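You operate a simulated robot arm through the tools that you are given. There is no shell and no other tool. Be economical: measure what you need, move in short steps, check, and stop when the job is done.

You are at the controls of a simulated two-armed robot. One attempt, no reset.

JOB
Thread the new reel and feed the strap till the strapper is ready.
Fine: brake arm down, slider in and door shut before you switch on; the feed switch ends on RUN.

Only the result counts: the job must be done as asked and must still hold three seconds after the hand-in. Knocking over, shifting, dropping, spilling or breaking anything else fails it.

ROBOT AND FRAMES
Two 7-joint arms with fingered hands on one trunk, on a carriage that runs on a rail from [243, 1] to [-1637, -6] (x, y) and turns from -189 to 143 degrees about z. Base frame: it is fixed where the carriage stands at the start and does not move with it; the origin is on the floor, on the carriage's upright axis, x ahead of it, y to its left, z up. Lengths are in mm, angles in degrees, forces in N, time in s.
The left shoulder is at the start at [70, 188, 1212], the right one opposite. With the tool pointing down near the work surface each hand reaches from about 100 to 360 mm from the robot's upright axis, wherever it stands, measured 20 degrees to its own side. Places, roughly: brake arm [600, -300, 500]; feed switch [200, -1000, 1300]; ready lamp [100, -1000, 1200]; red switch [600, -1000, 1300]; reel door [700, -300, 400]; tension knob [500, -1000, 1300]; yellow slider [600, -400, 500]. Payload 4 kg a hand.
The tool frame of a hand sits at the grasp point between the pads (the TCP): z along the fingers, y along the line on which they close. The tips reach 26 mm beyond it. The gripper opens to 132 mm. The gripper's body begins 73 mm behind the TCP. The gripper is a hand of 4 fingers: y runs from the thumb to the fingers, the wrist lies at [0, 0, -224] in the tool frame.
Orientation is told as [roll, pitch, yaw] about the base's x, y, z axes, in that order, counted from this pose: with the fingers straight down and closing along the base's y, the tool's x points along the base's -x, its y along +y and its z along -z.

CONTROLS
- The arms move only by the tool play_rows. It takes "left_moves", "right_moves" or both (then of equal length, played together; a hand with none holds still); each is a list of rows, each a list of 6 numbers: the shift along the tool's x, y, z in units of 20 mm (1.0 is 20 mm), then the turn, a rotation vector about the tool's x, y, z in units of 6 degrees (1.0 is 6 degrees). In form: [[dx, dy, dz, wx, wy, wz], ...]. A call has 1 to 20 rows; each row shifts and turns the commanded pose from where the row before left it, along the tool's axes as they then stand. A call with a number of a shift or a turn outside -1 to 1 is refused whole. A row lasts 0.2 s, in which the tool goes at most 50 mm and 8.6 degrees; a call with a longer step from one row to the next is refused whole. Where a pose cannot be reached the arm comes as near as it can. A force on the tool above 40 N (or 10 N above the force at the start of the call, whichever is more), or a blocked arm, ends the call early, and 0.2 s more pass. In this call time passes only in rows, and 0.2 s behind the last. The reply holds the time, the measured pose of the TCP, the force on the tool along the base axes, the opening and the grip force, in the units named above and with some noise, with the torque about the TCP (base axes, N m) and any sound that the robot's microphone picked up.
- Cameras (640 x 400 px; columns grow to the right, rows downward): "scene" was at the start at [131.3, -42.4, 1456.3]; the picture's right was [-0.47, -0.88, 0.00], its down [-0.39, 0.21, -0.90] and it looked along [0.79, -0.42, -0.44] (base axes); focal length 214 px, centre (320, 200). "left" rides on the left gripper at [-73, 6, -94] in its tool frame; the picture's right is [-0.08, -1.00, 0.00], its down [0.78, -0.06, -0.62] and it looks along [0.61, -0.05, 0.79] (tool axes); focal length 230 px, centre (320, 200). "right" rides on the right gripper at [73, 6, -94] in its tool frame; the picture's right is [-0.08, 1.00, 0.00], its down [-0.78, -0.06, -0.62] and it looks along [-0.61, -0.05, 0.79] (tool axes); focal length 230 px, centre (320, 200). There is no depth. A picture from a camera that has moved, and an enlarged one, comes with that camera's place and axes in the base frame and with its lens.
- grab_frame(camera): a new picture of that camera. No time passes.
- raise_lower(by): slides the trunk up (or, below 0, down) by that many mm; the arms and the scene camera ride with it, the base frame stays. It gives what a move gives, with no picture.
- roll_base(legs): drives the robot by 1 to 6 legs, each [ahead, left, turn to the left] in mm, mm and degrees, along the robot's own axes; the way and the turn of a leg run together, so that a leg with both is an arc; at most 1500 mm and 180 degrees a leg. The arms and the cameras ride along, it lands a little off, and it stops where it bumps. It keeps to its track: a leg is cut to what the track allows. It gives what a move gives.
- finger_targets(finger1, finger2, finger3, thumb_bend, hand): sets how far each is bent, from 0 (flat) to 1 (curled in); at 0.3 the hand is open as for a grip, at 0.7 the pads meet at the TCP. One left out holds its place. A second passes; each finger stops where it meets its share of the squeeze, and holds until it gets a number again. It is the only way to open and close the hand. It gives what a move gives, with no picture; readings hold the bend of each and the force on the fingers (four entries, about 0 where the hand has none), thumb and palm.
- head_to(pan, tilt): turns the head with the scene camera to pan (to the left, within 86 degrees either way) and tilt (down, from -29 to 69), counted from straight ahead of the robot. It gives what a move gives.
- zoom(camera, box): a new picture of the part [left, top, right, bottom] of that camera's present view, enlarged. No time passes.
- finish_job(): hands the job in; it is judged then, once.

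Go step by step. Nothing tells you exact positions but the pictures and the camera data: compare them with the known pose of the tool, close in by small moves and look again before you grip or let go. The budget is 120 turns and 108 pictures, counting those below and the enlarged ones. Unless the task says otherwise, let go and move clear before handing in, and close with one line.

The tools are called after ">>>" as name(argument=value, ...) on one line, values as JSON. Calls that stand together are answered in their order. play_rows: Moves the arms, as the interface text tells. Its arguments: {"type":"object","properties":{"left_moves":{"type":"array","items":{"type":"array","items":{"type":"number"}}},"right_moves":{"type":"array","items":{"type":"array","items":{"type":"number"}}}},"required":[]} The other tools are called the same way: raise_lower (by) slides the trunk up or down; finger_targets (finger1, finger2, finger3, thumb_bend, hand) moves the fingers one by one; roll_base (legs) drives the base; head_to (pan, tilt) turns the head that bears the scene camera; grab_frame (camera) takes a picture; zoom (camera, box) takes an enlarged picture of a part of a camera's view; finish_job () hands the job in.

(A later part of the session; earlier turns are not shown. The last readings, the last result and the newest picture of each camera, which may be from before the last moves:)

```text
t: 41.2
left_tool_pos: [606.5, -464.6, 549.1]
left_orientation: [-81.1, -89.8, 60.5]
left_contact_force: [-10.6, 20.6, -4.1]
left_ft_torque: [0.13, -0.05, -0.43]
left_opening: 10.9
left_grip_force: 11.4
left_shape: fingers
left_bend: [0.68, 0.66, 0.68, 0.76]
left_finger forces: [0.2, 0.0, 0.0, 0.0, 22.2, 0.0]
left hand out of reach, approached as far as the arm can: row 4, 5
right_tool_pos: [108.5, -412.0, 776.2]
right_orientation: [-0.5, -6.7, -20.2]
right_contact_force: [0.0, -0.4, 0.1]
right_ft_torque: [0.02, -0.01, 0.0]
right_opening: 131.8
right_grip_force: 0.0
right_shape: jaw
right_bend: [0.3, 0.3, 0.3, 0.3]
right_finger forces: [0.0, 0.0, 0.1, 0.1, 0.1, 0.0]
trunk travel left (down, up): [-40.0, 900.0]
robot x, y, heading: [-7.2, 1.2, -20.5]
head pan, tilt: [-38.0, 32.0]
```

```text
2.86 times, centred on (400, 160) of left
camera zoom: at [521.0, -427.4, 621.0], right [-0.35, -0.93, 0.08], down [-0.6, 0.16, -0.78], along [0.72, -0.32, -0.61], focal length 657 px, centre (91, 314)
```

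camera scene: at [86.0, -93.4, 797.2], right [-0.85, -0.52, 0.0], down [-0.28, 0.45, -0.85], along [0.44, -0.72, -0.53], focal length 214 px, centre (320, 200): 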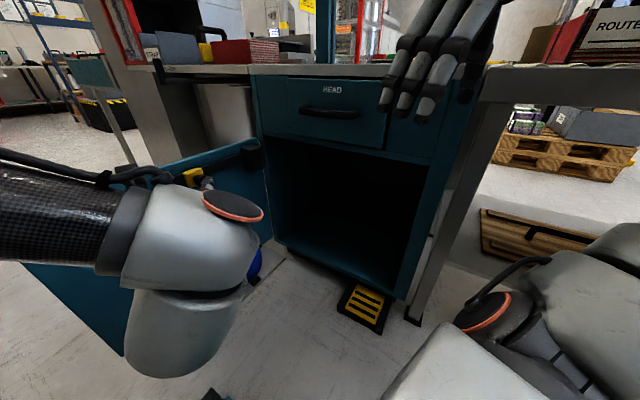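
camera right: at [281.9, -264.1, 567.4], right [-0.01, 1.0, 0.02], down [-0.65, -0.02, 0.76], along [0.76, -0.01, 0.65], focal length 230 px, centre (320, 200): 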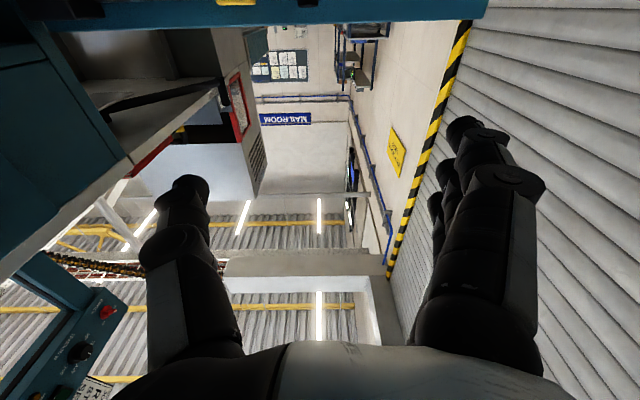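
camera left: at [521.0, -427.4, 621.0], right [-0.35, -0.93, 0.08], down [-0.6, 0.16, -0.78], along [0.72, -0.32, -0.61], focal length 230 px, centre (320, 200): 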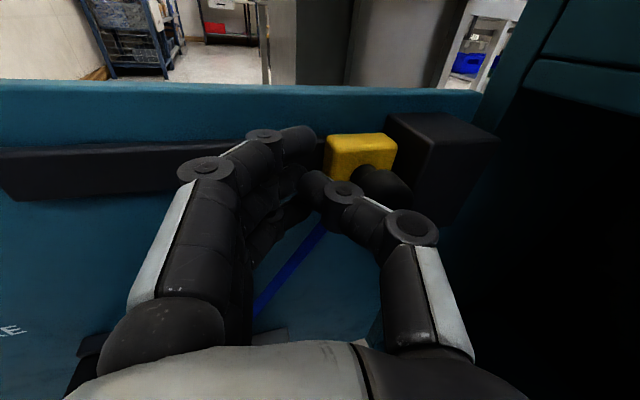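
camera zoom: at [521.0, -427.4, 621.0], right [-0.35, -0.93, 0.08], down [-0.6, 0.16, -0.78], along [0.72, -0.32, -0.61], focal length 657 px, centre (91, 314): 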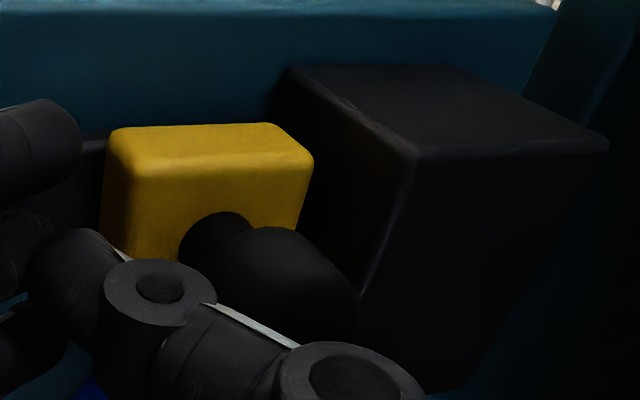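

>>> play_rows(left_moves=[[0, -0.4, 0.15, 0, 0, 0], [0, 0, 0, 0, 0, 0]])

>>> play_rows(left_moves=[[0, 1, 0, 0, 0, 0], [0, 1, -0.5, 0, 0, 0], [0, 0.8, -1, 0, 0, 0], [0, 0.5, -1, 0, 0, 0], [0, 0, -1, 0, 0, 0], [0, 0, -1, 0, 0, 0]])

>>> zoom(camera="left", box=[160, 60, 560, 310])

```text
t: 41.9
left_tool_pos: [607.8, -466.0, 549.2]
left_orientation: [-95.6, -89.7, 74.9]
left_contact_force: [-8.6, 20.1, -5.1]
left_ft_torque: [0.1, -0.03, -0.41]
left_opening: 11.0
left_grip_force: 10.4
left_shape: fingers
left_bend: [0.68, 0.66, 0.68, 0.76]
left_finger forces: [0.0, 0.0, 0.1, 0.1, 21.0, 0.1]
left hand out of reach, approached as far as the arm can: row 1
right_tool_pos: [108.1, -410.6, 776.8]
right_orientation: [-0.4, -6.8, -20.1]
right_contact_force: [-0.1, 0.1, 0.0]
right_ft_torque: [0.03, -0.02, 0.01]
right_opening: 132.0
right_grip_force: 0.2
right_shape: jaw
right_bend: [0.3, 0.3, 0.3, 0.3]
right_finger forces: [0.0, 0.1, 0.0, 0.1, 0.0, 0.0]
trunk travel left (down, up): [-40.0, 900.0]
robot x, y, heading: [-7.2, 0.1, -20.6]
head pan, tilt: [-38.0, 32.0]
```

```text
t: 43.2
left_tool_pos: [545.0, -374.4, 547.1]
left_orientation: [-108.2, -89.8, 87.7]
left_contact_force: [0.7, 1.3, 0.1]
left_ft_torque: [0.01, -0.02, 0.0]
left_opening: 14.0
left_grip_force: 0.2
left_shape: fingers
left_bend: [0.68, 0.68, 0.68, 0.72]
left_finger forces: [0.0, 0.0, 0.0, 0.0, 0.0, 0.0]
right_tool_pos: [108.7, -411.4, 774.8]
right_orientation: [-0.5, -6.6, -20.3]
right_contact_force: [-0.6, 0.1, -0.8]
right_ft_torque: [-0.01, 0.03, -0.06]
right_opening: 131.7
right_grip_force: 0.0
right_shape: jaw
right_bend: [0.3, 0.3, 0.3, 0.3]
right_finger forces: [0.1, 0.0, 0.1, 0.0, 0.1, 0.0]
trunk travel left (down, up): [-40.0, 900.0]
robot x, y, heading: [-10.8, 0.6, -20.6]
head pan, tilt: [-38.0, 32.0]
```

```text
1.60 times, centred on (360, 185) of left
camera zoom: at [460.0, -336.6, 618.7], right [-0.35, -0.93, 0.08], down [-0.6, 0.16, -0.79], along [0.72, -0.32, -0.61], focal length 368 px, centre (256, 224)
```

zoom: 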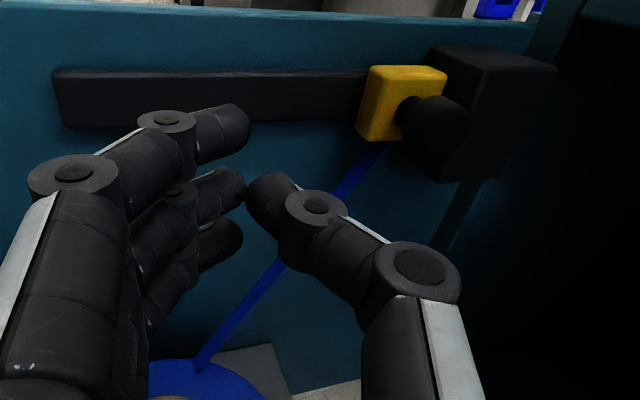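

The slider sits against the block with the strap following. Pull back and check the brake arm.

>>> play_rows(left_moves=[[-1, 0, -1, 0, 0, 0], [-1, 0, -1, 0, 0, 0], [-1, 0.5, -1, 0, 0, 0], [-1, 0.5, -1, 0, 0, 0], [-1, 0.5, -1, 0, 0, 0]])

>>> finger_targets(hand="left", finger1=0.3, finger2=0.3, finger3=0.3, thumb_bend=0.3)

>>> grab_frame(camera="left")

```text
t: 44.5
left_tool_pos: [463.9, -309.3, 650.0]
left_orientation: [-86.0, -90.0, 65.2]
left_contact_force: [0.4, -0.6, -0.1]
left_ft_torque: [-0.01, -0.05, 0.02]
left_opening: 14.4
left_grip_force: 0.0
left_shape: fingers
left_bend: [0.68, 0.68, 0.68, 0.72]
left_finger forces: [0.0, 0.0, 0.0, 0.0, 0.1, 0.0]
right_tool_pos: [109.9, -411.1, 775.7]
right_orientation: [-0.2, -6.6, -20.1]
right_contact_force: [0.0, 0.5, -0.9]
right_ft_torque: [0.01, -0.02, -0.05]
right_opening: 132.2
right_grip_force: 0.0
right_shape: jaw
right_bend: [0.3, 0.3, 0.3, 0.3]
right_finger forces: [0.0, 0.0, 0.0, 0.0, 0.1, 0.0]
trunk travel left (down, up): [-40.0, 900.0]
robot x, y, heading: [-10.5, 6.5, -20.3]
head pan, tilt: [-38.0, 32.0]
```

```text
t: 45.5
left_tool_pos: [465.2, -310.1, 648.7]
left_orientation: [-96.5, -90.0, 75.8]
left_contact_force: [-0.6, -0.2, -0.6]
left_ft_torque: [0.03, 0.03, 0.01]
left_opening: 135.4
left_grip_force: 0.1
left_shape: fingers
left_bend: [0.3, 0.3, 0.3, 0.3]
left_finger forces: [0.0, 0.0, 0.0, 0.1, 0.0, 0.0]
right_tool_pos: [109.9, -411.7, 774.6]
right_orientation: [-0.3, -6.6, -20.2]
right_contact_force: [-0.8, 0.2, -0.1]
right_ft_torque: [-0.03, 0.01, 0.0]
right_opening: 132.1
right_grip_force: 0.0
right_shape: jaw
right_bend: [0.3, 0.3, 0.3, 0.3]
right_finger forces: [0.1, 0.1, 0.1, 0.0, 0.0, 0.0]
trunk travel left (down, up): [-40.0, 900.0]
robot x, y, heading: [-4.6, 2.0, -20.8]
head pan, tilt: [-38.0, 32.0]
```

```text
78 pictures are left
camera left: at [378.5, -271.9, 720.6], right [-0.35, -0.93, 0.08], down [-0.6, 0.16, -0.78], along [0.72, -0.32, -0.61], focal length 230 px, centre (320, 200)
```

left: 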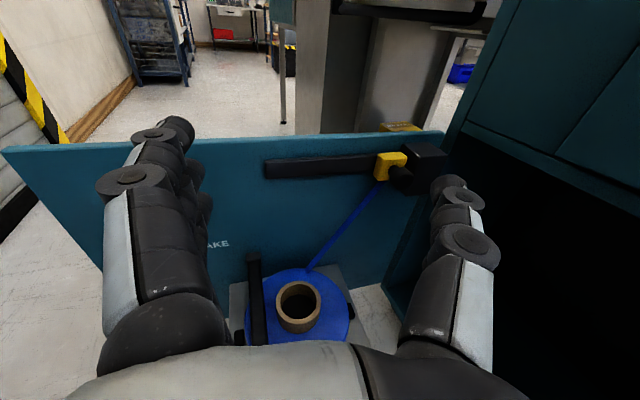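

>>> zoom(camera="left", box=[210, 220, 400, 345])

```text
3.20 times, centred on (305, 282) of left
camera zoom: at [378.5, -271.9, 720.6], right [-0.35, -0.93, 0.08], down [-0.6, 0.16, -0.78], along [0.72, -0.32, -0.61], focal length 736 px, centre (368, -64)
```

zoom: 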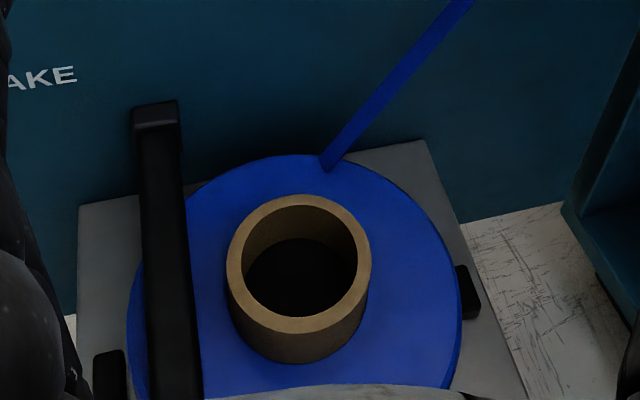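

Brake arm looks flat; I'll press it lightly with the closed fingers to make sure.

>>> finger_targets(hand="left", finger1=0.68, finger2=0.68, finger3=0.68, thumb_bend=0.7)

>>> play_rows(left_moves=[[1, 0.6, 0.4, 0, 0, 0], [1, 0.6, 0.4, 0, 0, 0], [1, 0.6, 0.4, 0, 0, 0], [1, 0, 0, 0, 0, 0], [1, 0, 0, 0, 0, 0], [1, 0, 0, 0, 0, 0], [1, 0, 0, 0, 0, 0], [1, 0, 0, 0, 0, 0], [1, 0, 0, 0, 0, 0], [0.7, 0, 0, 0, 0, 0], [0.5, 0, 0, 0, 0, 0], [0.5, 0, 0, 0, 0, 0], [0.5, 0, 0, 0, 0, 0]])

>>> grab_frame(camera="left")

```text
t: 46.5
left_tool_pos: [463.8, -309.7, 648.4]
left_orientation: [-98.0, -90.0, 77.4]
left_contact_force: [-0.3, -0.6, -0.5]
left_ft_torque: [-0.01, -0.02, 0.01]
left_opening: 16.7
left_grip_force: 0.0
left_shape: fingers
left_bend: [0.68, 0.68, 0.68, 0.7]
left_finger forces: [0.1, 0.0, 0.0, 0.0, 0.0, 0.1]
right_tool_pos: [107.5, -411.3, 774.9]
right_orientation: [-0.4, -6.6, -20.2]
right_contact_force: [-0.2, 0.2, 0.6]
right_ft_torque: [0.01, -0.02, -0.03]
right_opening: 132.1
right_grip_force: 0.0
right_shape: jaw
right_bend: [0.3, 0.3, 0.3, 0.3]
right_finger forces: [0.0, 0.0, 0.0, 0.0, 0.1, 0.1]
trunk travel left (down, up): [-40.0, 900.0]
robot x, y, heading: [-4.8, -2.0, -20.5]
head pan, tilt: [-38.0, 32.0]
```

```text
t: 49.2
left_tool_pos: [497.1, -282.9, 424.7]
left_orientation: [-103.5, -89.8, 82.9]
left_contact_force: [0.2, -0.4, 0.5]
left_ft_torque: [-0.02, -0.01, -0.04]
left_opening: 16.7
left_grip_force: 0.0
left_shape: fingers
left_bend: [0.68, 0.68, 0.68, 0.7]
left_finger forces: [0.0, 0.0, 0.1, 0.0, 0.0, 0.1]
right_tool_pos: [108.1, -411.8, 775.2]
right_orientation: [-0.3, -6.6, -20.2]
right_contact_force: [-0.2, 0.0, 0.2]
right_ft_torque: [-0.02, 0.01, -0.01]
right_opening: 132.0
right_grip_force: 0.0
right_shape: jaw
right_bend: [0.3, 0.3, 0.3, 0.3]
right_finger forces: [0.1, 0.0, 0.1, 0.0, 0.0, 0.0]
trunk travel left (down, up): [-40.0, 900.0]
robot x, y, heading: [-6.5, 0.2, -20.5]
head pan, tilt: [-38.0, 32.0]
```

```text
76 pictures are left
camera left: at [410.7, -246.1, 496.5], right [-0.35, -0.93, 0.08], down [-0.6, 0.16, -0.79], along [0.72, -0.32, -0.61], focal length 230 px, centre (320, 200)
```

left: 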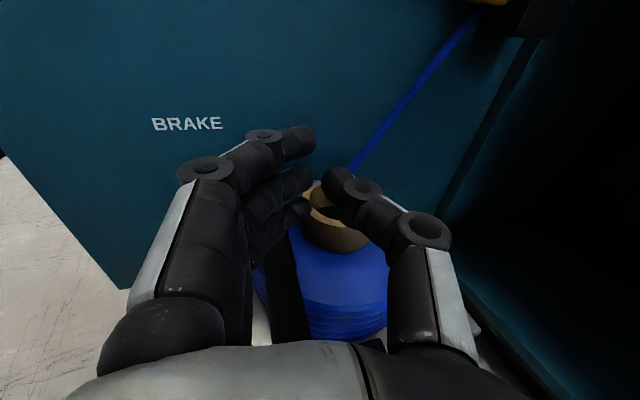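

>>> play_rows(left_moves=[[0.4, 0.2, 0, 0, 0, 0], [0.4, 0.2, 0, 0, 0, 0], [0.4, 0.2, 0, 0, 0, 0], [0.3, 0, 0, 0, 0, 0], [0.3, 0, 0, 0, 0, 0]])

```text
t: 50.5
left_tool_pos: [501.1, -271.6, 390.4]
left_orientation: [-141.2, -89.6, 120.7]
left_contact_force: [1.2, -1.1, 9.1]
left_ft_torque: [0.06, -0.22, -0.01]
left_opening: 16.2
left_grip_force: 4.8
left_shape: fingers
left_bend: [0.68, 0.68, 0.68, 0.7]
left_finger forces: [0.0, 0.0, 9.4, 0.0, 0.0, 0.0]
right_tool_pos: [108.9, -410.5, 775.7]
right_orientation: [-0.3, -6.7, -20.2]
right_contact_force: [0.3, 1.0, -0.4]
right_ft_torque: [0.03, 0.02, 0.0]
right_opening: 132.0
right_grip_force: 0.0
right_shape: jaw
right_bend: [0.3, 0.3, 0.3, 0.3]
right_finger forces: [0.0, 0.0, 0.0, 0.1, 0.0, 0.0]
trunk travel left (down, up): [-40.0, 900.0]
robot x, y, heading: [-5.6, 1.3, -20.6]
head pan, tilt: [-38.0, 32.0]
```

Brake arm takes 9 N firmly: it is down. I'll lift clear, straighten the robot, and bring the hand left past the door's free edge.

>>> play_rows(left_moves=[[-0.5, 0, 0, 0, 0, 0], [-1, 0, 0, 0, 0, 0], [-1, 0, 0, 0, 0, 0], [-1, 0, 0, 0, 0, 0], [-1, 0, 0, 0, 0, 0], [-1, 0, 0, 0, 0, 0], [-1, 0, -0.5, 0, 0, 0], [-1, 0, -0.5, 0, 0, 0], [-1, 0, -0.5, 0, 0, 0], [-1, 0.5, -0.5, 0, 0, 0], [-1, 1, -0.5, 0, 0, 0], [-1, 1, -0.5, 0, 0, 0], [-1, 1, 0, 0, 0, 0], [0, 1, 0, 0, 0, 0]])

>>> roll_base(legs=[[0, 0, 20.5]])

>>> head_to(pan=-5, tilt=35)

>>> grab_frame(camera="scene")

>>> grab_frame(camera="left")

```text
t: 53.5
left_tool_pos: [476.3, -166.3, 635.1]
left_orientation: [-104.7, -89.9, 84.2]
left_contact_force: [-0.1, -0.2, -0.1]
left_ft_torque: [-0.05, -0.02, 0.0]
left_opening: 16.8
left_grip_force: 0.0
left_shape: fingers
left_bend: [0.68, 0.68, 0.68, 0.7]
left_finger forces: [0.0, 0.0, 0.1, 0.0, 0.0, 0.0]
right_tool_pos: [110.2, -412.3, 775.2]
right_orientation: [-0.4, -6.6, -20.2]
right_contact_force: [-0.6, 0.2, 0.3]
right_ft_torque: [0.0, 0.03, 0.03]
right_opening: 131.8
right_grip_force: 0.1
right_shape: jaw
right_bend: [0.3, 0.3, 0.3, 0.3]
right_finger forces: [0.0, 0.0, 0.1, 0.1, 0.0, 0.0]
trunk travel left (down, up): [-40.0, 900.0]
robot x, y, heading: [-11.4, 3.6, -20.7]
head pan, tilt: [-38.0, 32.0]
```

```text
t: 55.0
left_tool_pos: [503.8, 13.7, 636.7]
left_orientation: [-99.8, -89.9, 99.6]
left_contact_force: [0.2, -0.4, 1.1]
left_ft_torque: [-0.05, 0.02, 0.0]
left_opening: 16.4
left_grip_force: 0.1
left_shape: fingers
left_bend: [0.68, 0.68, 0.68, 0.7]
left_finger forces: [0.1, 0.0, 0.0, 0.1, 0.0, 0.0]
right_tool_pos: [244.8, -344.4, 776.5]
right_orientation: [-0.4, -6.6, 0.3]
right_contact_force: [-0.6, 0.0, 0.8]
right_ft_torque: [-0.01, -0.02, 0.0]
right_opening: 132.1
right_grip_force: 0.0
right_shape: jaw
right_bend: [0.3, 0.3, 0.3, 0.3]
right_finger forces: [0.0, 0.1, 0.0, 0.0, 0.1, 0.0]
trunk travel left (down, up): [-40.0, 900.0]
robot x, y, heading: [-7.9, 0.9, -0.5]
head pan, tilt: [-38.0, 32.0]
```

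```text
t: 55.9
left_tool_pos: [503.2, 12.9, 635.5]
left_orientation: [-99.1, -89.9, 99.0]
left_contact_force: [0.6, -0.4, 0.8]
left_ft_torque: [-0.02, -0.02, 0.01]
left_opening: 16.7
left_grip_force: 0.1
left_shape: fingers
left_bend: [0.68, 0.68, 0.68, 0.7]
left_finger forces: [0.1, 0.0, 0.0, 0.0, 0.0, 0.1]
right_tool_pos: [245.4, -346.4, 775.9]
right_orientation: [-0.4, -6.6, 0.2]
right_contact_force: [0.7, 0.0, 0.3]
right_ft_torque: [0.0, 0.02, -0.02]
right_opening: 132.2
right_grip_force: 0.0
right_shape: jaw
right_bend: [0.3, 0.3, 0.3, 0.3]
right_finger forces: [0.0, 0.1, 0.1, 0.1, 0.0, 0.0]
trunk travel left (down, up): [-40.0, 900.0]
robot x, y, heading: [-11.0, -1.8, -0.4]
head pan, tilt: [-5.0, 35.0]
```

```text
75 pictures are left
camera scene: at [130.3, -7.5, 792.5], right [-0.09, -1.0, 0.0], down [-0.57, 0.05, -0.82], along [0.82, -0.07, -0.57], focal length 214 px, centre (320, 200)
```

scene: 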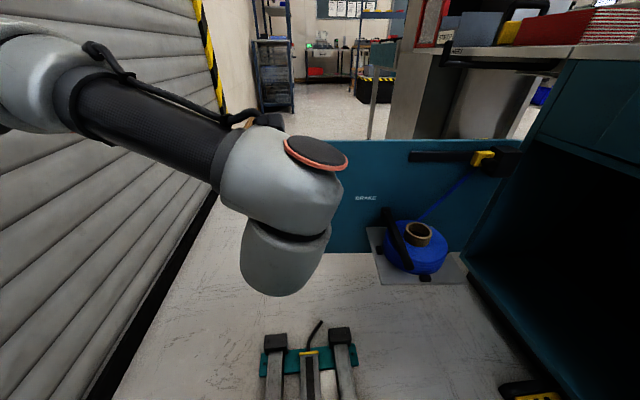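

```text
74 pictures are left
camera left: at [409.7, 19.1, 707.5], right [0.0, -1.0, 0.08], down [-0.62, -0.06, -0.78], along [0.79, -0.05, -0.61], focal length 230 px, centre (320, 200)
```

left: 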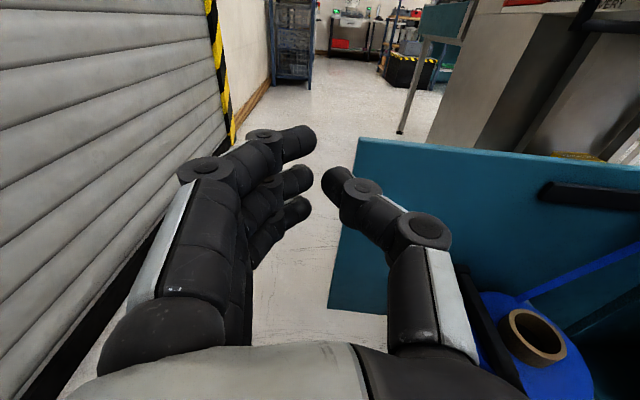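

Door's free edge is at about [680,-38], top z≈600. I'll yaw the hand to point at -y while lowering beside the edge.

>>> play_rows(left_moves=[[0, 1, 0, 0, 0, 0], [0, 1, 0, 0, 0, 0], [0.5, 1, 0, 0, 0, 0], [0.5, 0, 0, 1, 0, 0], [0.5, 0, 0, 1, 0, 0], [0.5, 0, 0, 1, 0, 0], [0.5, 0, 0, 1, 0, 0], [0.5, 0, 0, 1, 0, 0], [0.5, 0, 0, 1, 0, 0], [0.5, 0, 0, 1, 0, 0], [0.5, 0, 0, 1, 0, 0], [0.5, 0, 0, 1, 0, 0], [0.5, 0, 0, 1, 0, 0], [0.5, 0, 0, 1, 0, 0], [0.5, 0, 0, 1, 0, 0], [0.5, 0, 0, 1, 0, 0], [0.5, 0, 0, 1, 0, 0], [0.5, 0, 0, 1, 0, 0]])

>>> grab_frame(camera="left")

>>> head_to(pan=25, tilt=30)

>>> grab_frame(camera="scene")

```text
t: 59.7
left_tool_pos: [467.9, -4.1, 476.9]
left_orientation: [-76.4, -86.8, -12.9]
left_contact_force: [-0.2, 1.0, 0.2]
left_ft_torque: [0.06, 0.0, 0.01]
left_opening: 16.1
left_grip_force: 0.1
left_shape: fingers
left_bend: [0.68, 0.68, 0.68, 0.7]
left_finger forces: [0.0, 0.1, 0.0, 0.0, 0.0, 0.1]
left hand out of reach, approached as far as the arm can: row 6, 7, 8, 9
right_tool_pos: [245.7, -345.0, 775.3]
right_orientation: [-0.5, -6.6, 0.2]
right_contact_force: [0.0, -0.4, -1.0]
right_ft_torque: [0.0, -0.03, -0.02]
right_opening: 132.1
right_grip_force: 0.1
right_shape: jaw
right_bend: [0.3, 0.3, 0.3, 0.3]
right_finger forces: [0.0, 0.1, 0.0, 0.0, 0.0, 0.0]
trunk travel left (down, up): [-40.0, 900.0]
robot x, y, heading: [-9.6, 1.3, 0.0]
head pan, tilt: [-5.0, 35.0]
```

```text
73 pictures are left
camera left: at [476.0, 87.5, 549.3], right [-0.99, -0.01, 0.13], down [-0.11, 0.63, -0.77], along [-0.07, -0.78, -0.62], focal length 230 px, centre (320, 200)
```

left: 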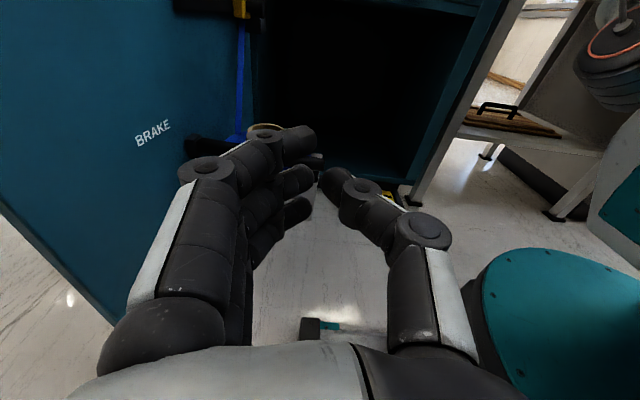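

```text
t: 60.7
left_tool_pos: [467.8, -4.9, 476.6]
left_orientation: [-76.5, -86.8, -12.8]
left_contact_force: [-0.3, -0.4, -0.9]
left_ft_torque: [0.01, -0.02, -0.02]
left_opening: 16.4
left_grip_force: 0.1
left_shape: fingers
left_bend: [0.68, 0.68, 0.68, 0.7]
left_finger forces: [0.0, 0.1, 0.0, 0.0, 0.0, 0.0]
right_tool_pos: [245.5, -345.5, 774.6]
right_orientation: [-0.5, -6.6, 0.3]
right_contact_force: [-0.5, 0.2, -0.2]
right_ft_torque: [0.01, 0.0, 0.0]
right_opening: 132.1
right_grip_force: 0.2
right_shape: jaw
right_bend: [0.3, 0.3, 0.3, 0.3]
right_finger forces: [0.1, 0.0, 0.0, 0.0, 0.1, 0.0]
trunk travel left (down, up): [-40.0, 900.0]
robot x, y, heading: [-7.1, -2.4, -0.0]
head pan, tilt: [25.0, 30.0]
```

```text
72 pictures are left
camera scene: at [124.7, 38.5, 800.3], right [0.42, -0.91, 0.0], down [-0.45, -0.21, -0.87], along [0.79, 0.36, -0.5], focal length 214 px, centre (320, 200)
```

scene: 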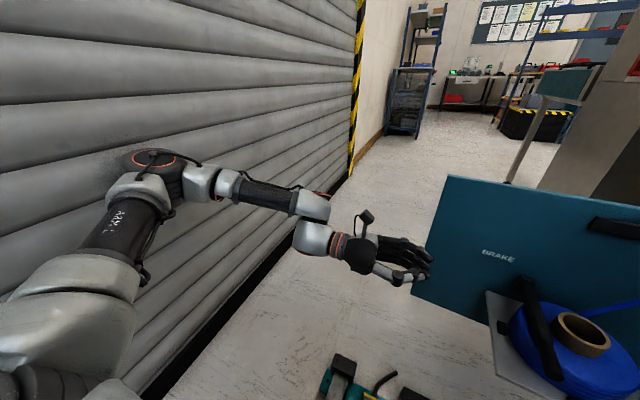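

The hand now points -y beside the edge. I'll move it a bit left and out, then drive ahead so that it passes the free edge.

>>> play_rows(left_moves=[[0, 0.8, -1, 0, 0, 0], [0, 0.8, -1, 0, 0, 0], [0, 0.8, -0.8, 0, 0, 0], [0, 0.8, 0, 0, 0, 0]])

>>> grab_frame(camera="scene")

```text
t: 61.7
left_tool_pos: [530.3, 52.0, 476.5]
left_orientation: [-76.6, -86.8, -12.7]
left_contact_force: [-0.3, 0.8, -0.4]
left_ft_torque: [0.01, 0.0, 0.0]
left_opening: 16.1
left_grip_force: 0.1
left_shape: fingers
left_bend: [0.68, 0.68, 0.68, 0.7]
left_finger forces: [0.0, 0.0, 0.1, 0.1, 0.1, 0.0]
right_tool_pos: [245.4, -344.2, 774.9]
right_orientation: [-0.4, -6.6, 0.4]
right_contact_force: [0.0, 0.5, -0.9]
right_ft_torque: [0.0, -0.01, -0.02]
right_opening: 131.8
right_grip_force: 0.1
right_shape: jaw
right_bend: [0.3, 0.3, 0.3, 0.3]
right_finger forces: [0.1, 0.0, 0.1, 0.0, 0.0, 0.0]
trunk travel left (down, up): [-40.0, 900.0]
robot x, y, heading: [-8.5, -0.6, 0.1]
head pan, tilt: [25.0, 30.0]
```

```text
71 pictures are left
camera scene: at [124.6, 38.6, 800.3], right [0.42, -0.91, 0.0], down [-0.45, -0.21, -0.87], along [0.79, 0.36, -0.5], focal length 214 px, centre (320, 200)
```

scene: 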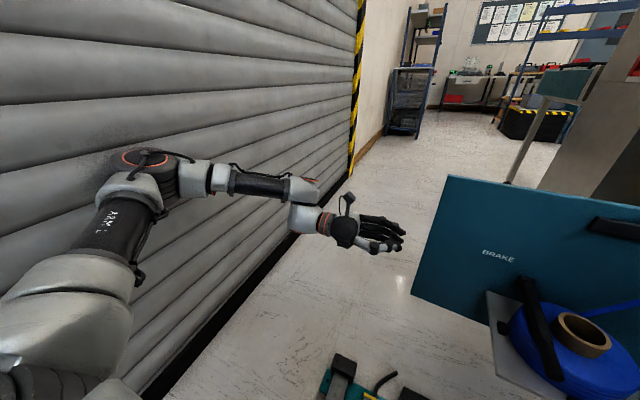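

The floor feet are the fixed rail end, so driving ahead is clear. Driving ~235 mm.

>>> roll_base(legs=[[235, 0, 0]])

>>> grab_frame(camera="scene")

>>> grab_frame(camera="left")

```text
t: 63.4
left_tool_pos: [760.7, 55.2, 475.7]
left_orientation: [-76.4, -86.9, -12.7]
left_contact_force: [-0.2, 0.0, 0.0]
left_ft_torque: [0.01, 0.0, -0.03]
left_opening: 16.3
left_grip_force: 0.1
left_shape: fingers
left_bend: [0.68, 0.68, 0.68, 0.7]
left_finger forces: [0.0, 0.0, 0.0, 0.1, 0.0, 0.1]
right_tool_pos: [475.9, -344.8, 775.6]
right_orientation: [-0.3, -6.6, 0.4]
right_contact_force: [0.4, 0.6, -0.1]
right_ft_torque: [-0.01, 0.02, -0.03]
right_opening: 132.1
right_grip_force: 0.0
right_shape: jaw
right_bend: [0.3, 0.3, 0.3, 0.3]
right_finger forces: [0.1, 0.1, 0.0, 0.0, 0.0, 0.1]
trunk travel left (down, up): [-40.0, 900.0]
robot x, y, heading: [219.4, 1.7, -0.2]
head pan, tilt: [25.0, 30.0]
```

```text
70 pictures are left
camera scene: at [353.3, 39.7, 800.3], right [0.42, -0.91, 0.0], down [-0.45, -0.21, -0.87], along [0.78, 0.37, -0.5], focal length 214 px, centre (320, 200)
```

scene: 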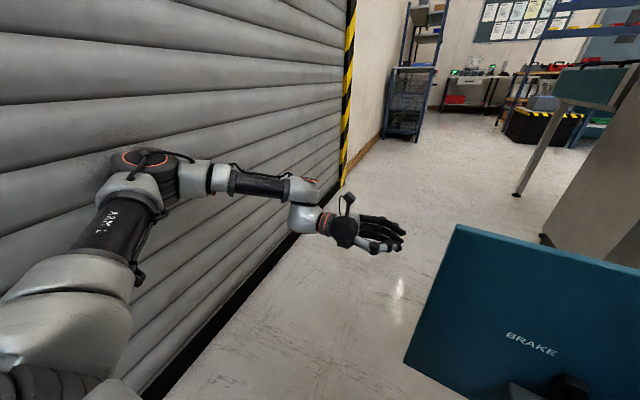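

```text
69 pictures are left
camera left: at [767.1, 146.0, 548.4], right [-0.99, -0.02, 0.13], down [-0.11, 0.62, -0.77], along [-0.07, -0.78, -0.62], focal length 230 px, centre (320, 200)
```

left: 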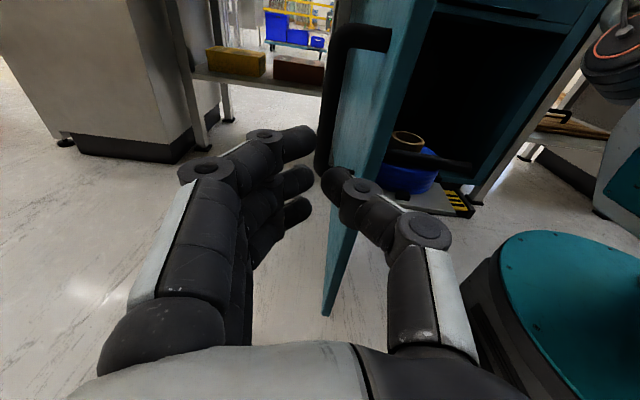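

There's a vertical handle on the door's outer face near y≈-100. I'll slip the fingertips behind the door between its edge and the handle.

>>> play_rows(left_moves=[[0, 0, 1, 0, 0, 0], [0, 0, 1, 0, 0, 0], [0, 0, 1, 0, 0, 0], [0, 0, 1, 0, 0, 0], [0, 0, 0.7, 0, 0, 0]])

>>> grab_frame(camera="left")

```text
t: 64.6
left_tool_pos: [759.6, -39.5, 472.6]
left_orientation: [-76.0, -87.0, -13.1]
left_contact_force: [0.1, 0.6, -0.5]
left_ft_torque: [0.0, 0.01, 0.02]
left_opening: 16.1
left_grip_force: 0.1
left_shape: fingers
left_bend: [0.68, 0.68, 0.68, 0.7]
left_finger forces: [0.0, 0.0, 0.1, 0.0, 0.1, 0.1]
right_tool_pos: [476.1, -343.8, 775.2]
right_orientation: [-0.4, -6.8, 0.4]
right_contact_force: [-1.1, -0.2, 1.0]
right_ft_torque: [-0.01, 0.01, 0.0]
right_opening: 132.0
right_grip_force: 0.1
right_shape: jaw
right_bend: [0.3, 0.3, 0.3, 0.3]
right_finger forces: [0.0, 0.1, 0.0, 0.0, 0.0, 0.0]
trunk travel left (down, up): [-40.0, 900.0]
robot x, y, heading: [223.3, -0.1, -0.2]
head pan, tilt: [25.0, 30.0]
```

```text
68 pictures are left
camera left: at [766.8, 52.3, 545.9], right [-0.99, -0.02, 0.13], down [-0.11, 0.63, -0.77], along [-0.07, -0.78, -0.62], focal length 230 px, centre (320, 200)
```

left: 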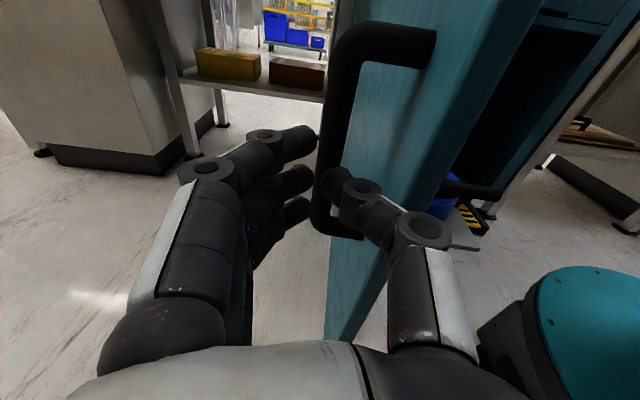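

The handle bar is at about [744,-110], z 386–540. Better to grasp it: half-open the hand, slide it over the bar and close.

>>> finger_targets(hand="left", finger1=0.48, finger2=0.48, finger3=0.48, thumb_bend=0.55)

>>> play_rows(left_moves=[[0, -0.4, 0.4, 0, 0, 0], [0, 0, 0.7, 0, 0, 0]])

>>> grab_frame(camera="left")

```text
t: 65.6
left_tool_pos: [758.7, -39.0, 473.6]
left_orientation: [-76.3, -86.9, -12.8]
left_contact_force: [0.3, 0.0, 0.1]
left_ft_torque: [0.04, -0.01, -0.02]
left_opening: 65.1
left_grip_force: 0.1
left_shape: fingers
left_bend: [0.48, 0.48, 0.48, 0.55]
left_finger forces: [0.0, 0.0, 0.0, 0.0, 0.1, 0.1]
right_tool_pos: [475.1, -344.0, 774.6]
right_orientation: [-0.4, -6.6, 0.4]
right_contact_force: [0.6, -0.2, -0.1]
right_ft_torque: [0.03, 0.01, -0.03]
right_opening: 131.9
right_grip_force: 0.1
right_shape: jaw
right_bend: [0.3, 0.3, 0.3, 0.3]
right_finger forces: [0.0, 0.1, 0.0, 0.0, 0.0, 0.1]
trunk travel left (down, up): [-40.0, 900.0]
robot x, y, heading: [219.2, 3.5, -0.3]
head pan, tilt: [25.0, 30.0]
```

```text
t: 66.2
left_tool_pos: [752.2, -62.2, 474.9]
left_orientation: [-76.7, -86.9, -12.5]
left_contact_force: [-0.5, 0.8, 0.6]
left_ft_torque: [0.05, 0.02, -0.04]
left_opening: 65.5
left_grip_force: 0.3
left_shape: fingers
left_bend: [0.48, 0.48, 0.48, 0.55]
left_finger forces: [0.1, 0.1, 0.1, 0.1, 0.6, 0.0]
right_tool_pos: [474.3, -344.6, 775.0]
right_orientation: [-0.4, -6.7, 0.4]
right_contact_force: [-0.8, 0.4, 0.4]
right_ft_torque: [-0.03, 0.03, -0.01]
right_opening: 132.1
right_grip_force: 0.1
right_shape: jaw
right_bend: [0.3, 0.3, 0.3, 0.3]
right_finger forces: [0.1, 0.1, 0.0, 0.0, 0.0, 0.0]
trunk travel left (down, up): [-40.0, 900.0]
robot x, y, heading: [221.0, 0.4, 0.2]
head pan, tilt: [25.0, 30.0]
```

```text
67 pictures are left
camera left: at [759.6, 30.3, 547.7], right [-0.99, -0.02, 0.13], down [-0.11, 0.62, -0.77], along [-0.07, -0.78, -0.62], focal length 230 px, centre (320, 200)
```

left: 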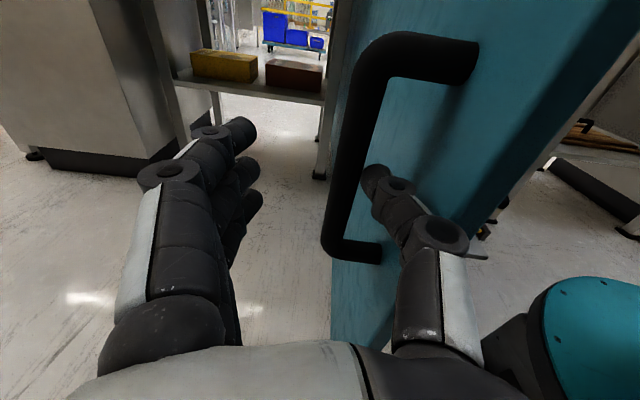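

Thumb is going between handle and door. Continuing 40 mm forward, then close.

>>> play_rows(left_moves=[[0, 0.1, 0.7, 0, 0, 0], [0, 0.1, 0.7, 0, 0, 0], [0, 0, 0.6, 0, 0, 0]])

>>> finger_targets(hand="left", finger1=0.68, finger2=0.68, finger3=0.68, thumb_bend=0.66)

>>> grab_frame(camera="left")

```text
t: 67.0
left_tool_pos: [756.1, -101.6, 475.6]
left_orientation: [-77.0, -86.9, -12.1]
left_contact_force: [-0.5, -0.5, 0.3]
left_ft_torque: [0.02, -0.03, 0.0]
left_opening: 66.1
left_grip_force: 0.0
left_shape: fingers
left_bend: [0.48, 0.48, 0.48, 0.55]
left_finger forces: [0.1, 0.0, 0.0, 0.0, 0.0, 0.0]
right_tool_pos: [474.2, -342.9, 776.0]
right_orientation: [-0.4, -6.7, 0.4]
right_contact_force: [-0.4, 0.7, 0.8]
right_ft_torque: [-0.01, 0.01, -0.04]
right_opening: 131.9
right_grip_force: 0.0
right_shape: jaw
right_bend: [0.3, 0.3, 0.3, 0.3]
right_finger forces: [0.1, 0.1, 0.1, 0.0, 0.1, 0.0]
trunk travel left (down, up): [-40.0, 900.0]
robot x, y, heading: [222.4, -0.7, 0.0]
head pan, tilt: [25.0, 30.0]
```

```text
t: 68.0
left_tool_pos: [755.6, -102.3, 474.9]
left_orientation: [-75.9, -86.9, -13.4]
left_contact_force: [-2.9, -14.2, 1.6]
left_ft_torque: [0.03, 0.04, 0.17]
left_opening: 27.6
left_grip_force: 14.3
left_shape: fingers
left_bend: [0.68, 0.68, 0.68, 0.62]
left_finger forces: [0.0, 0.0, 0.0, 0.1, 28.8, 0.1]
right_tool_pos: [475.8, -344.2, 775.3]
right_orientation: [-0.3, -6.7, 0.4]
right_contact_force: [0.3, -0.3, 0.0]
right_ft_torque: [0.03, 0.0, 0.0]
right_opening: 132.0
right_grip_force: 0.1
right_shape: jaw
right_bend: [0.3, 0.3, 0.3, 0.3]
right_finger forces: [0.0, 0.1, 0.0, 0.0, 0.0, 0.1]
trunk travel left (down, up): [-40.0, 900.0]
robot x, y, heading: [223.6, 2.0, 0.1]
head pan, tilt: [25.0, 30.0]
```

```text
66 pictures are left
camera left: at [764.2, -10.0, 547.4], right [-0.99, -0.02, 0.13], down [-0.11, 0.63, -0.77], along [-0.07, -0.78, -0.62], focal length 230 px, centre (320, 200)
```

left: 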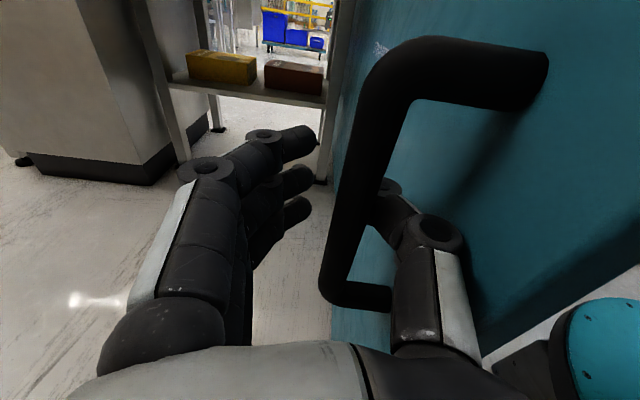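

The thumb hooks the handle. I'll ease it, close the fingers round the bar, and start pulling by rolling back.

>>> finger_targets(hand="left", finger1=0.74, finger2=0.74, finger3=0.74, thumb_bend=0.58)

>>> roll_base(legs=[[-60, 0, 0]])

>>> grab_frame(camera="left")

```text
t: 69.0
left_tool_pos: [755.8, -101.0, 474.6]
left_orientation: [-76.4, -86.9, -12.7]
left_contact_force: [1.6, -0.1, 0.0]
left_ft_torque: [-0.01, -0.03, -0.07]
left_opening: 25.0
left_grip_force: 0.4
left_shape: fingers
left_bend: [0.74, 0.74, 0.74, 0.57]
left_finger forces: [0.0, 0.1, 0.2, 0.1, 1.2, 0.1]
right_tool_pos: [475.3, -342.2, 775.6]
right_orientation: [-0.5, -6.6, 0.4]
right_contact_force: [-0.5, 0.2, 0.2]
right_ft_torque: [-0.03, -0.03, 0.02]
right_opening: 132.0
right_grip_force: 0.1
right_shape: jaw
right_bend: [0.3, 0.3, 0.3, 0.3]
right_finger forces: [0.0, 0.0, 0.0, 0.1, 0.1, 0.0]
trunk travel left (down, up): [-40.0, 900.0]
robot x, y, heading: [217.6, -2.5, 0.0]
head pan, tilt: [25.0, 30.0]
```

```text
t: 70.0
left_tool_pos: [698.0, -99.9, 474.4]
left_orientation: [-76.3, -86.9, -12.6]
left_contact_force: [-0.2, -0.4, 0.6]
left_ft_torque: [-0.01, 0.02, -0.04]
left_opening: 25.1
left_grip_force: 0.0
left_shape: fingers
left_bend: [0.74, 0.74, 0.74, 0.57]
left_finger forces: [0.1, 0.0, 0.0, 0.0, 0.0, 0.1]
right_tool_pos: [416.6, -343.5, 775.7]
right_orientation: [-0.4, -6.6, 0.4]
right_contact_force: [-0.3, 0.0, 0.7]
right_ft_torque: [-0.01, 0.0, 0.02]
right_opening: 131.9
right_grip_force: 0.0
right_shape: jaw
right_bend: [0.3, 0.3, 0.3, 0.3]
right_finger forces: [0.0, 0.1, 0.0, 0.0, 0.0, 0.0]
trunk travel left (down, up): [-40.0, 900.0]
robot x, y, heading: [160.0, -0.9, 0.3]
head pan, tilt: [25.0, 30.0]
```

```text
65 pictures are left
camera left: at [705.1, -8.7, 547.1], right [-0.99, -0.02, 0.13], down [-0.11, 0.62, -0.77], along [-0.07, -0.78, -0.62], focal length 230 px, centre (320, 200)
```

left: 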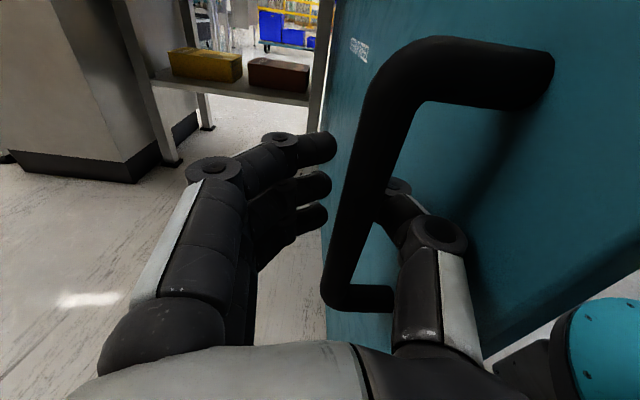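

The door follows with almost no force. Continuing along the arc.

>>> roll_base(legs=[[-65, 0, 0], [-60, 0, -1.5], [-58, 0, -2.5]])

>>> grab_frame(camera="left")

```text
t: 72.1
left_tool_pos: [506.0, -137.8, 473.8]
left_orientation: [-76.3, -86.9, -16.6]
left_contact_force: [0.4, 0.8, 0.6]
left_ft_torque: [-0.02, 0.01, 0.03]
left_opening: 25.2
left_grip_force: 0.1
left_shape: fingers
left_bend: [0.74, 0.74, 0.74, 0.57]
left_finger forces: [0.0, 0.1, 0.0, 0.0, 0.0, 0.1]
right_tool_pos: [208.6, -361.4, 774.2]
right_orientation: [-0.4, -6.6, -3.3]
right_contact_force: [0.6, -1.3, 0.3]
right_ft_torque: [0.01, 0.0, 0.01]
right_opening: 132.0
right_grip_force: 0.0
right_shape: jaw
right_bend: [0.3, 0.3, 0.3, 0.3]
right_finger forces: [0.1, 0.1, 0.1, 0.1, 0.0, 0.0]
trunk travel left (down, up): [-40.0, 900.0]
robot x, y, heading: [-18.7, -4.2, -3.7]
head pan, tilt: [25.0, 30.0]
```

```text
64 pictures are left
camera left: at [519.9, -46.2, 547.1], right [-0.99, 0.05, 0.13], down [-0.07, 0.63, -0.77], along [-0.12, -0.77, -0.62], focal length 230 px, centre (320, 200)
```

left: 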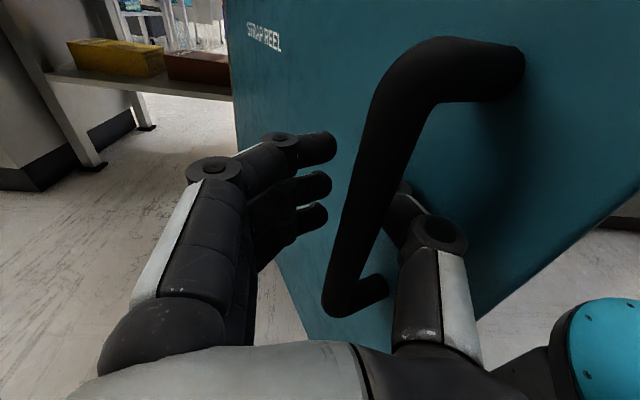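

>>> roll_base(legs=[[-48, 0, -3.5], [-49, 0, -4]])

>>> grab_frame(camera="left")

```text
t: 73.5
left_tool_pos: [389.6, -205.1, 474.7]
left_orientation: [-76.6, -86.8, -23.7]
left_contact_force: [0.4, 1.7, -1.6]
left_ft_torque: [-0.01, -0.14, 0.51]
left_opening: 16.6
left_grip_force: 13.4
left_shape: fingers
left_bend: [0.74, 0.74, 0.74, 0.61]
left_finger forces: [0.1, 0.0, 0.1, 0.0, 26.6, 0.0]
right_tool_pos: [65.7, -387.2, 775.7]
right_orientation: [-0.4, -6.6, -10.8]
right_contact_force: [0.0, 0.3, -0.5]
right_ft_torque: [-0.04, -0.01, -0.02]
right_opening: 132.0
right_grip_force: 0.1
right_shape: jaw
right_bend: [0.3, 0.3, 0.3, 0.3]
right_finger forces: [0.1, 0.0, 0.1, 0.1, 0.0, 0.0]
trunk travel left (down, up): [-40.0, 900.0]
robot x, y, heading: [-118.6, -1.3, -11.4]
head pan, tilt: [25.0, 30.0]
```

```text
63 pictures are left
camera left: at [414.8, -115.9, 547.0], right [-0.98, 0.18, 0.13], down [0.01, 0.63, -0.77], along [-0.22, -0.75, -0.62], focal length 230 px, centre (320, 200)
```

left: 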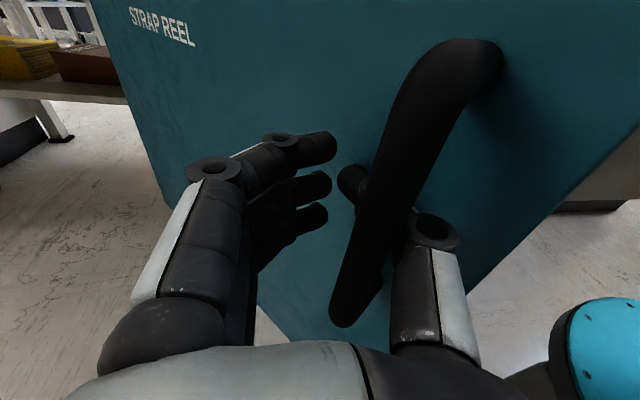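

The thumb is getting squeezed by the handle at this angle. I'll back the hand off the handle and continue pushing the outer face with a closed fist.

>>> play_rows(left_moves=[[0, 0, -0.5, 0, 0, 0], [0, 0, -0.6, 0, 0, 0], [0, 0, -0.8, 0, 0, 0], [0, 0, -1, 0, 0, 0], [0, 0, -1, 0, 0, 0], [0, 0, -1, 0, 0, 0]])

>>> finger_targets(hand="left", finger1=0.72, finger2=0.72, finger3=0.72, thumb_bend=0.74)

>>> grab_frame(camera="left")

```text
t: 74.9
left_tool_pos: [404.2, -107.9, 476.0]
left_orientation: [-76.6, -86.8, -23.8]
left_contact_force: [0.2, 0.6, 0.1]
left_ft_torque: [0.03, 0.01, 0.02]
left_opening: 25.3
left_grip_force: 0.1
left_shape: fingers
left_bend: [0.74, 0.74, 0.74, 0.57]
left_finger forces: [0.0, 0.0, 0.0, 0.0, 0.0, 0.0]
right_tool_pos: [64.1, -387.3, 774.4]
right_orientation: [-0.3, -6.7, -10.9]
right_contact_force: [0.4, -0.6, 0.4]
right_ft_torque: [0.02, 0.03, 0.0]
right_opening: 131.9
right_grip_force: 0.0
right_shape: jaw
right_bend: [0.3, 0.3, 0.3, 0.3]
right_finger forces: [0.0, 0.0, 0.0, 0.0, 0.1, 0.0]
trunk travel left (down, up): [-40.0, 900.0]
robot x, y, heading: [-118.3, -3.8, -11.2]
head pan, tilt: [25.0, 30.0]
```

```text
t: 75.9
left_tool_pos: [403.8, -107.5, 476.2]
left_orientation: [-76.6, -86.8, -23.8]
left_contact_force: [0.1, 0.1, 0.4]
left_ft_torque: [0.04, 0.02, 0.01]
left_opening: 10.8
left_grip_force: 0.2
left_shape: fingers
left_bend: [0.72, 0.72, 0.72, 0.71]
left_finger forces: [0.0, 0.0, 0.0, 0.0, 0.0, 0.0]
right_tool_pos: [66.0, -387.8, 776.1]
right_orientation: [-0.4, -6.6, -10.8]
right_contact_force: [0.2, 0.0, 1.0]
right_ft_torque: [-0.01, 0.01, 0.03]
right_opening: 131.9
right_grip_force: 0.1
right_shape: jaw
right_bend: [0.3, 0.3, 0.3, 0.3]
right_finger forces: [0.0, 0.1, 0.0, 0.0, 0.0, 0.0]
trunk travel left (down, up): [-40.0, 900.0]
robot x, y, heading: [-117.1, -1.0, -11.4]
head pan, tilt: [25.0, 30.0]
```

```text
62 pictures are left
camera left: at [430.4, -19.4, 548.0], right [-0.98, 0.18, 0.13], down [0.01, 0.63, -0.77], along [-0.22, -0.75, -0.62], focal length 230 px, centre (320, 200)
```

left: 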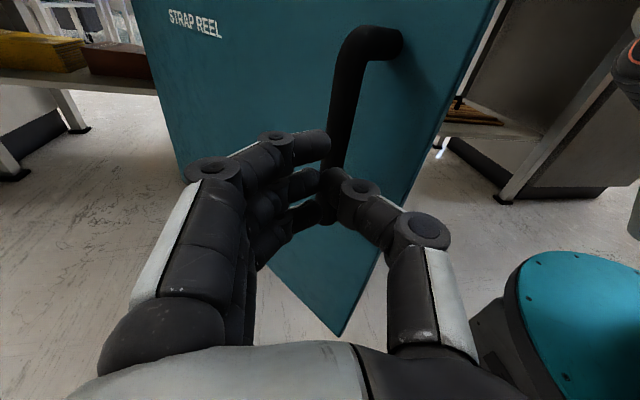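

I'll shift the fist to the hinge side of the handle and advance onto the door face.

>>> play_rows(left_moves=[[0, 1, 0, 0, 0, 0], [0, 1, 0, 0, 0, 0], [0, 1, 0, 0, 0, 0], [0, 1, 0, 0, 0, 0], [0, 0.5, 0.5, 0, 0, 0], [0, 0, 1, 0, 0, 0], [0, 0, 1, 0, 0, 0], [0, 0, 1, 0, 0, 0], [0, 0, 1, 0, 0, 0], [0, 0, 1, 0, 0, 0]])

>>> grab_frame(camera="left")

```text
t: 78.1
left_tool_pos: [474.7, -232.2, 470.4]
left_orientation: [-77.2, -86.9, -23.2]
left_contact_force: [0.1, -0.1, 0.1]
left_ft_torque: [-0.02, 0.0, 0.02]
left_opening: 11.0
left_grip_force: 0.0
left_shape: fingers
left_bend: [0.72, 0.72, 0.72, 0.71]
left_finger forces: [0.0, 0.0, 0.0, 0.1, 0.0, 0.1]
right_tool_pos: [65.7, -387.8, 776.1]
right_orientation: [-0.4, -6.6, -10.7]
right_contact_force: [0.1, -0.1, 0.2]
right_ft_torque: [-0.03, 0.0, 0.01]
right_opening: 132.2
right_grip_force: 0.0
right_shape: jaw
right_bend: [0.3, 0.3, 0.3, 0.3]
right_finger forces: [0.0, 0.0, 0.1, 0.0, 0.0, 0.0]
trunk travel left (down, up): [-40.0, 900.0]
robot x, y, heading: [-118.0, -1.5, -11.3]
head pan, tilt: [25.0, 30.0]
```

```text
61 pictures are left
camera left: at [500.7, -142.7, 543.0], right [-0.98, 0.18, 0.13], down [0.01, 0.63, -0.77], along [-0.22, -0.75, -0.62], focal length 230 px, centre (320, 200)
```

left: 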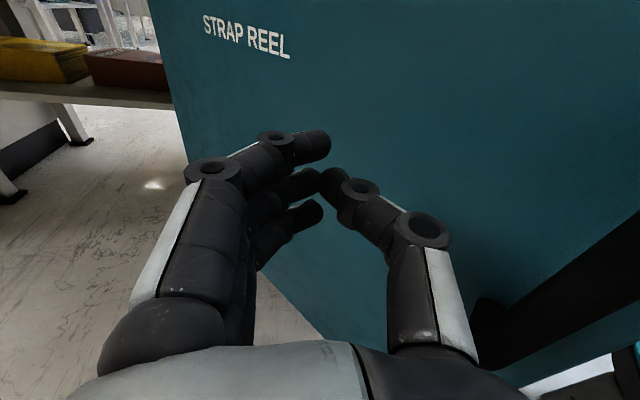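

>>> play_rows(left_moves=[[0, 0.3, 1, 0, 0, 0], [0, 0.2, 1, 0, 0, 0], [0, 0, 1, 0, 0, 0], [0, 0, 1, 0, 0, 0], [0, 0, 1, 0, 0, 0], [0, 0, 1, 0, 0, 0]])

>>> roll_base(legs=[[0, 0, -7]])

>>> grab_frame(camera="left")

```text
t: 79.5
left_tool_pos: [463.0, -351.7, 466.6]
left_orientation: [-77.0, -86.8, -23.3]
left_contact_force: [-0.4, 0.1, -0.9]
left_ft_torque: [0.01, 0.0, -0.02]
left_opening: 10.3
left_grip_force: 0.0
left_shape: fingers
left_bend: [0.72, 0.72, 0.72, 0.72]
left_finger forces: [0.0, 0.0, 0.1, 0.1, 0.0, 0.0]
right_tool_pos: [65.8, -386.6, 776.5]
right_orientation: [-0.4, -6.6, -10.9]
right_contact_force: [-1.2, -0.3, 0.2]
right_ft_torque: [0.03, 0.0, 0.0]
right_opening: 132.1
right_grip_force: 0.0
right_shape: jaw
right_bend: [0.3, 0.3, 0.3, 0.3]
right_finger forces: [0.0, 0.0, 0.0, 0.0, 0.0, 0.0]
trunk travel left (down, up): [-40.0, 900.0]
robot x, y, heading: [-119.4, -1.5, -11.4]
head pan, tilt: [25.0, 30.0]
```

```text
t: 80.5
left_tool_pos: [416.9, -418.0, 466.1]
left_orientation: [-76.8, -86.8, -30.3]
left_contact_force: [-0.4, -0.3, -0.1]
left_ft_torque: [0.0, 0.01, -0.01]
left_opening: 9.4
left_grip_force: 0.1
left_shape: fingers
left_bend: [0.72, 0.71, 0.72, 0.74]
left_finger forces: [0.0, 0.1, 0.0, 0.1, 0.0, 0.0]
right_tool_pos: [17.8, -405.8, 774.9]
right_orientation: [-0.4, -6.6, -17.6]
right_contact_force: [0.4, -0.6, -0.1]
right_ft_torque: [-0.02, 0.0, 0.02]
right_opening: 131.8
right_grip_force: 0.0
right_shape: jaw
right_bend: [0.3, 0.3, 0.3, 0.3]
right_finger forces: [0.1, 0.1, 0.1, 0.0, 0.0, 0.0]
trunk travel left (down, up): [-40.0, 900.0]
robot x, y, heading: [-114.7, -2.2, -18.0]
head pan, tilt: [25.0, 30.0]
```

```text
60 pictures are left
camera left: at [453.3, -332.9, 538.8], right [-0.95, 0.29, 0.13], down [0.09, 0.63, -0.77], along [-0.31, -0.72, -0.62], focal length 230 px, centre (320, 200)
```

left: 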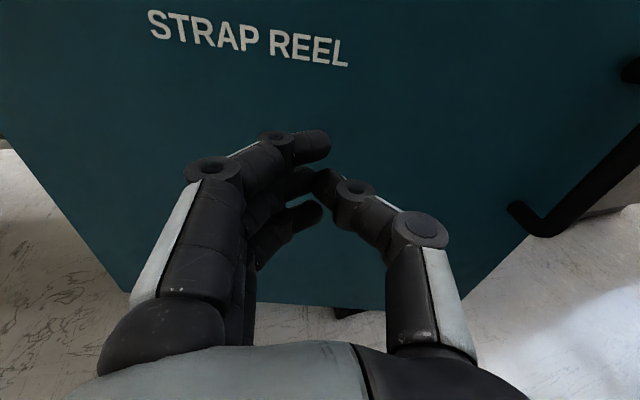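

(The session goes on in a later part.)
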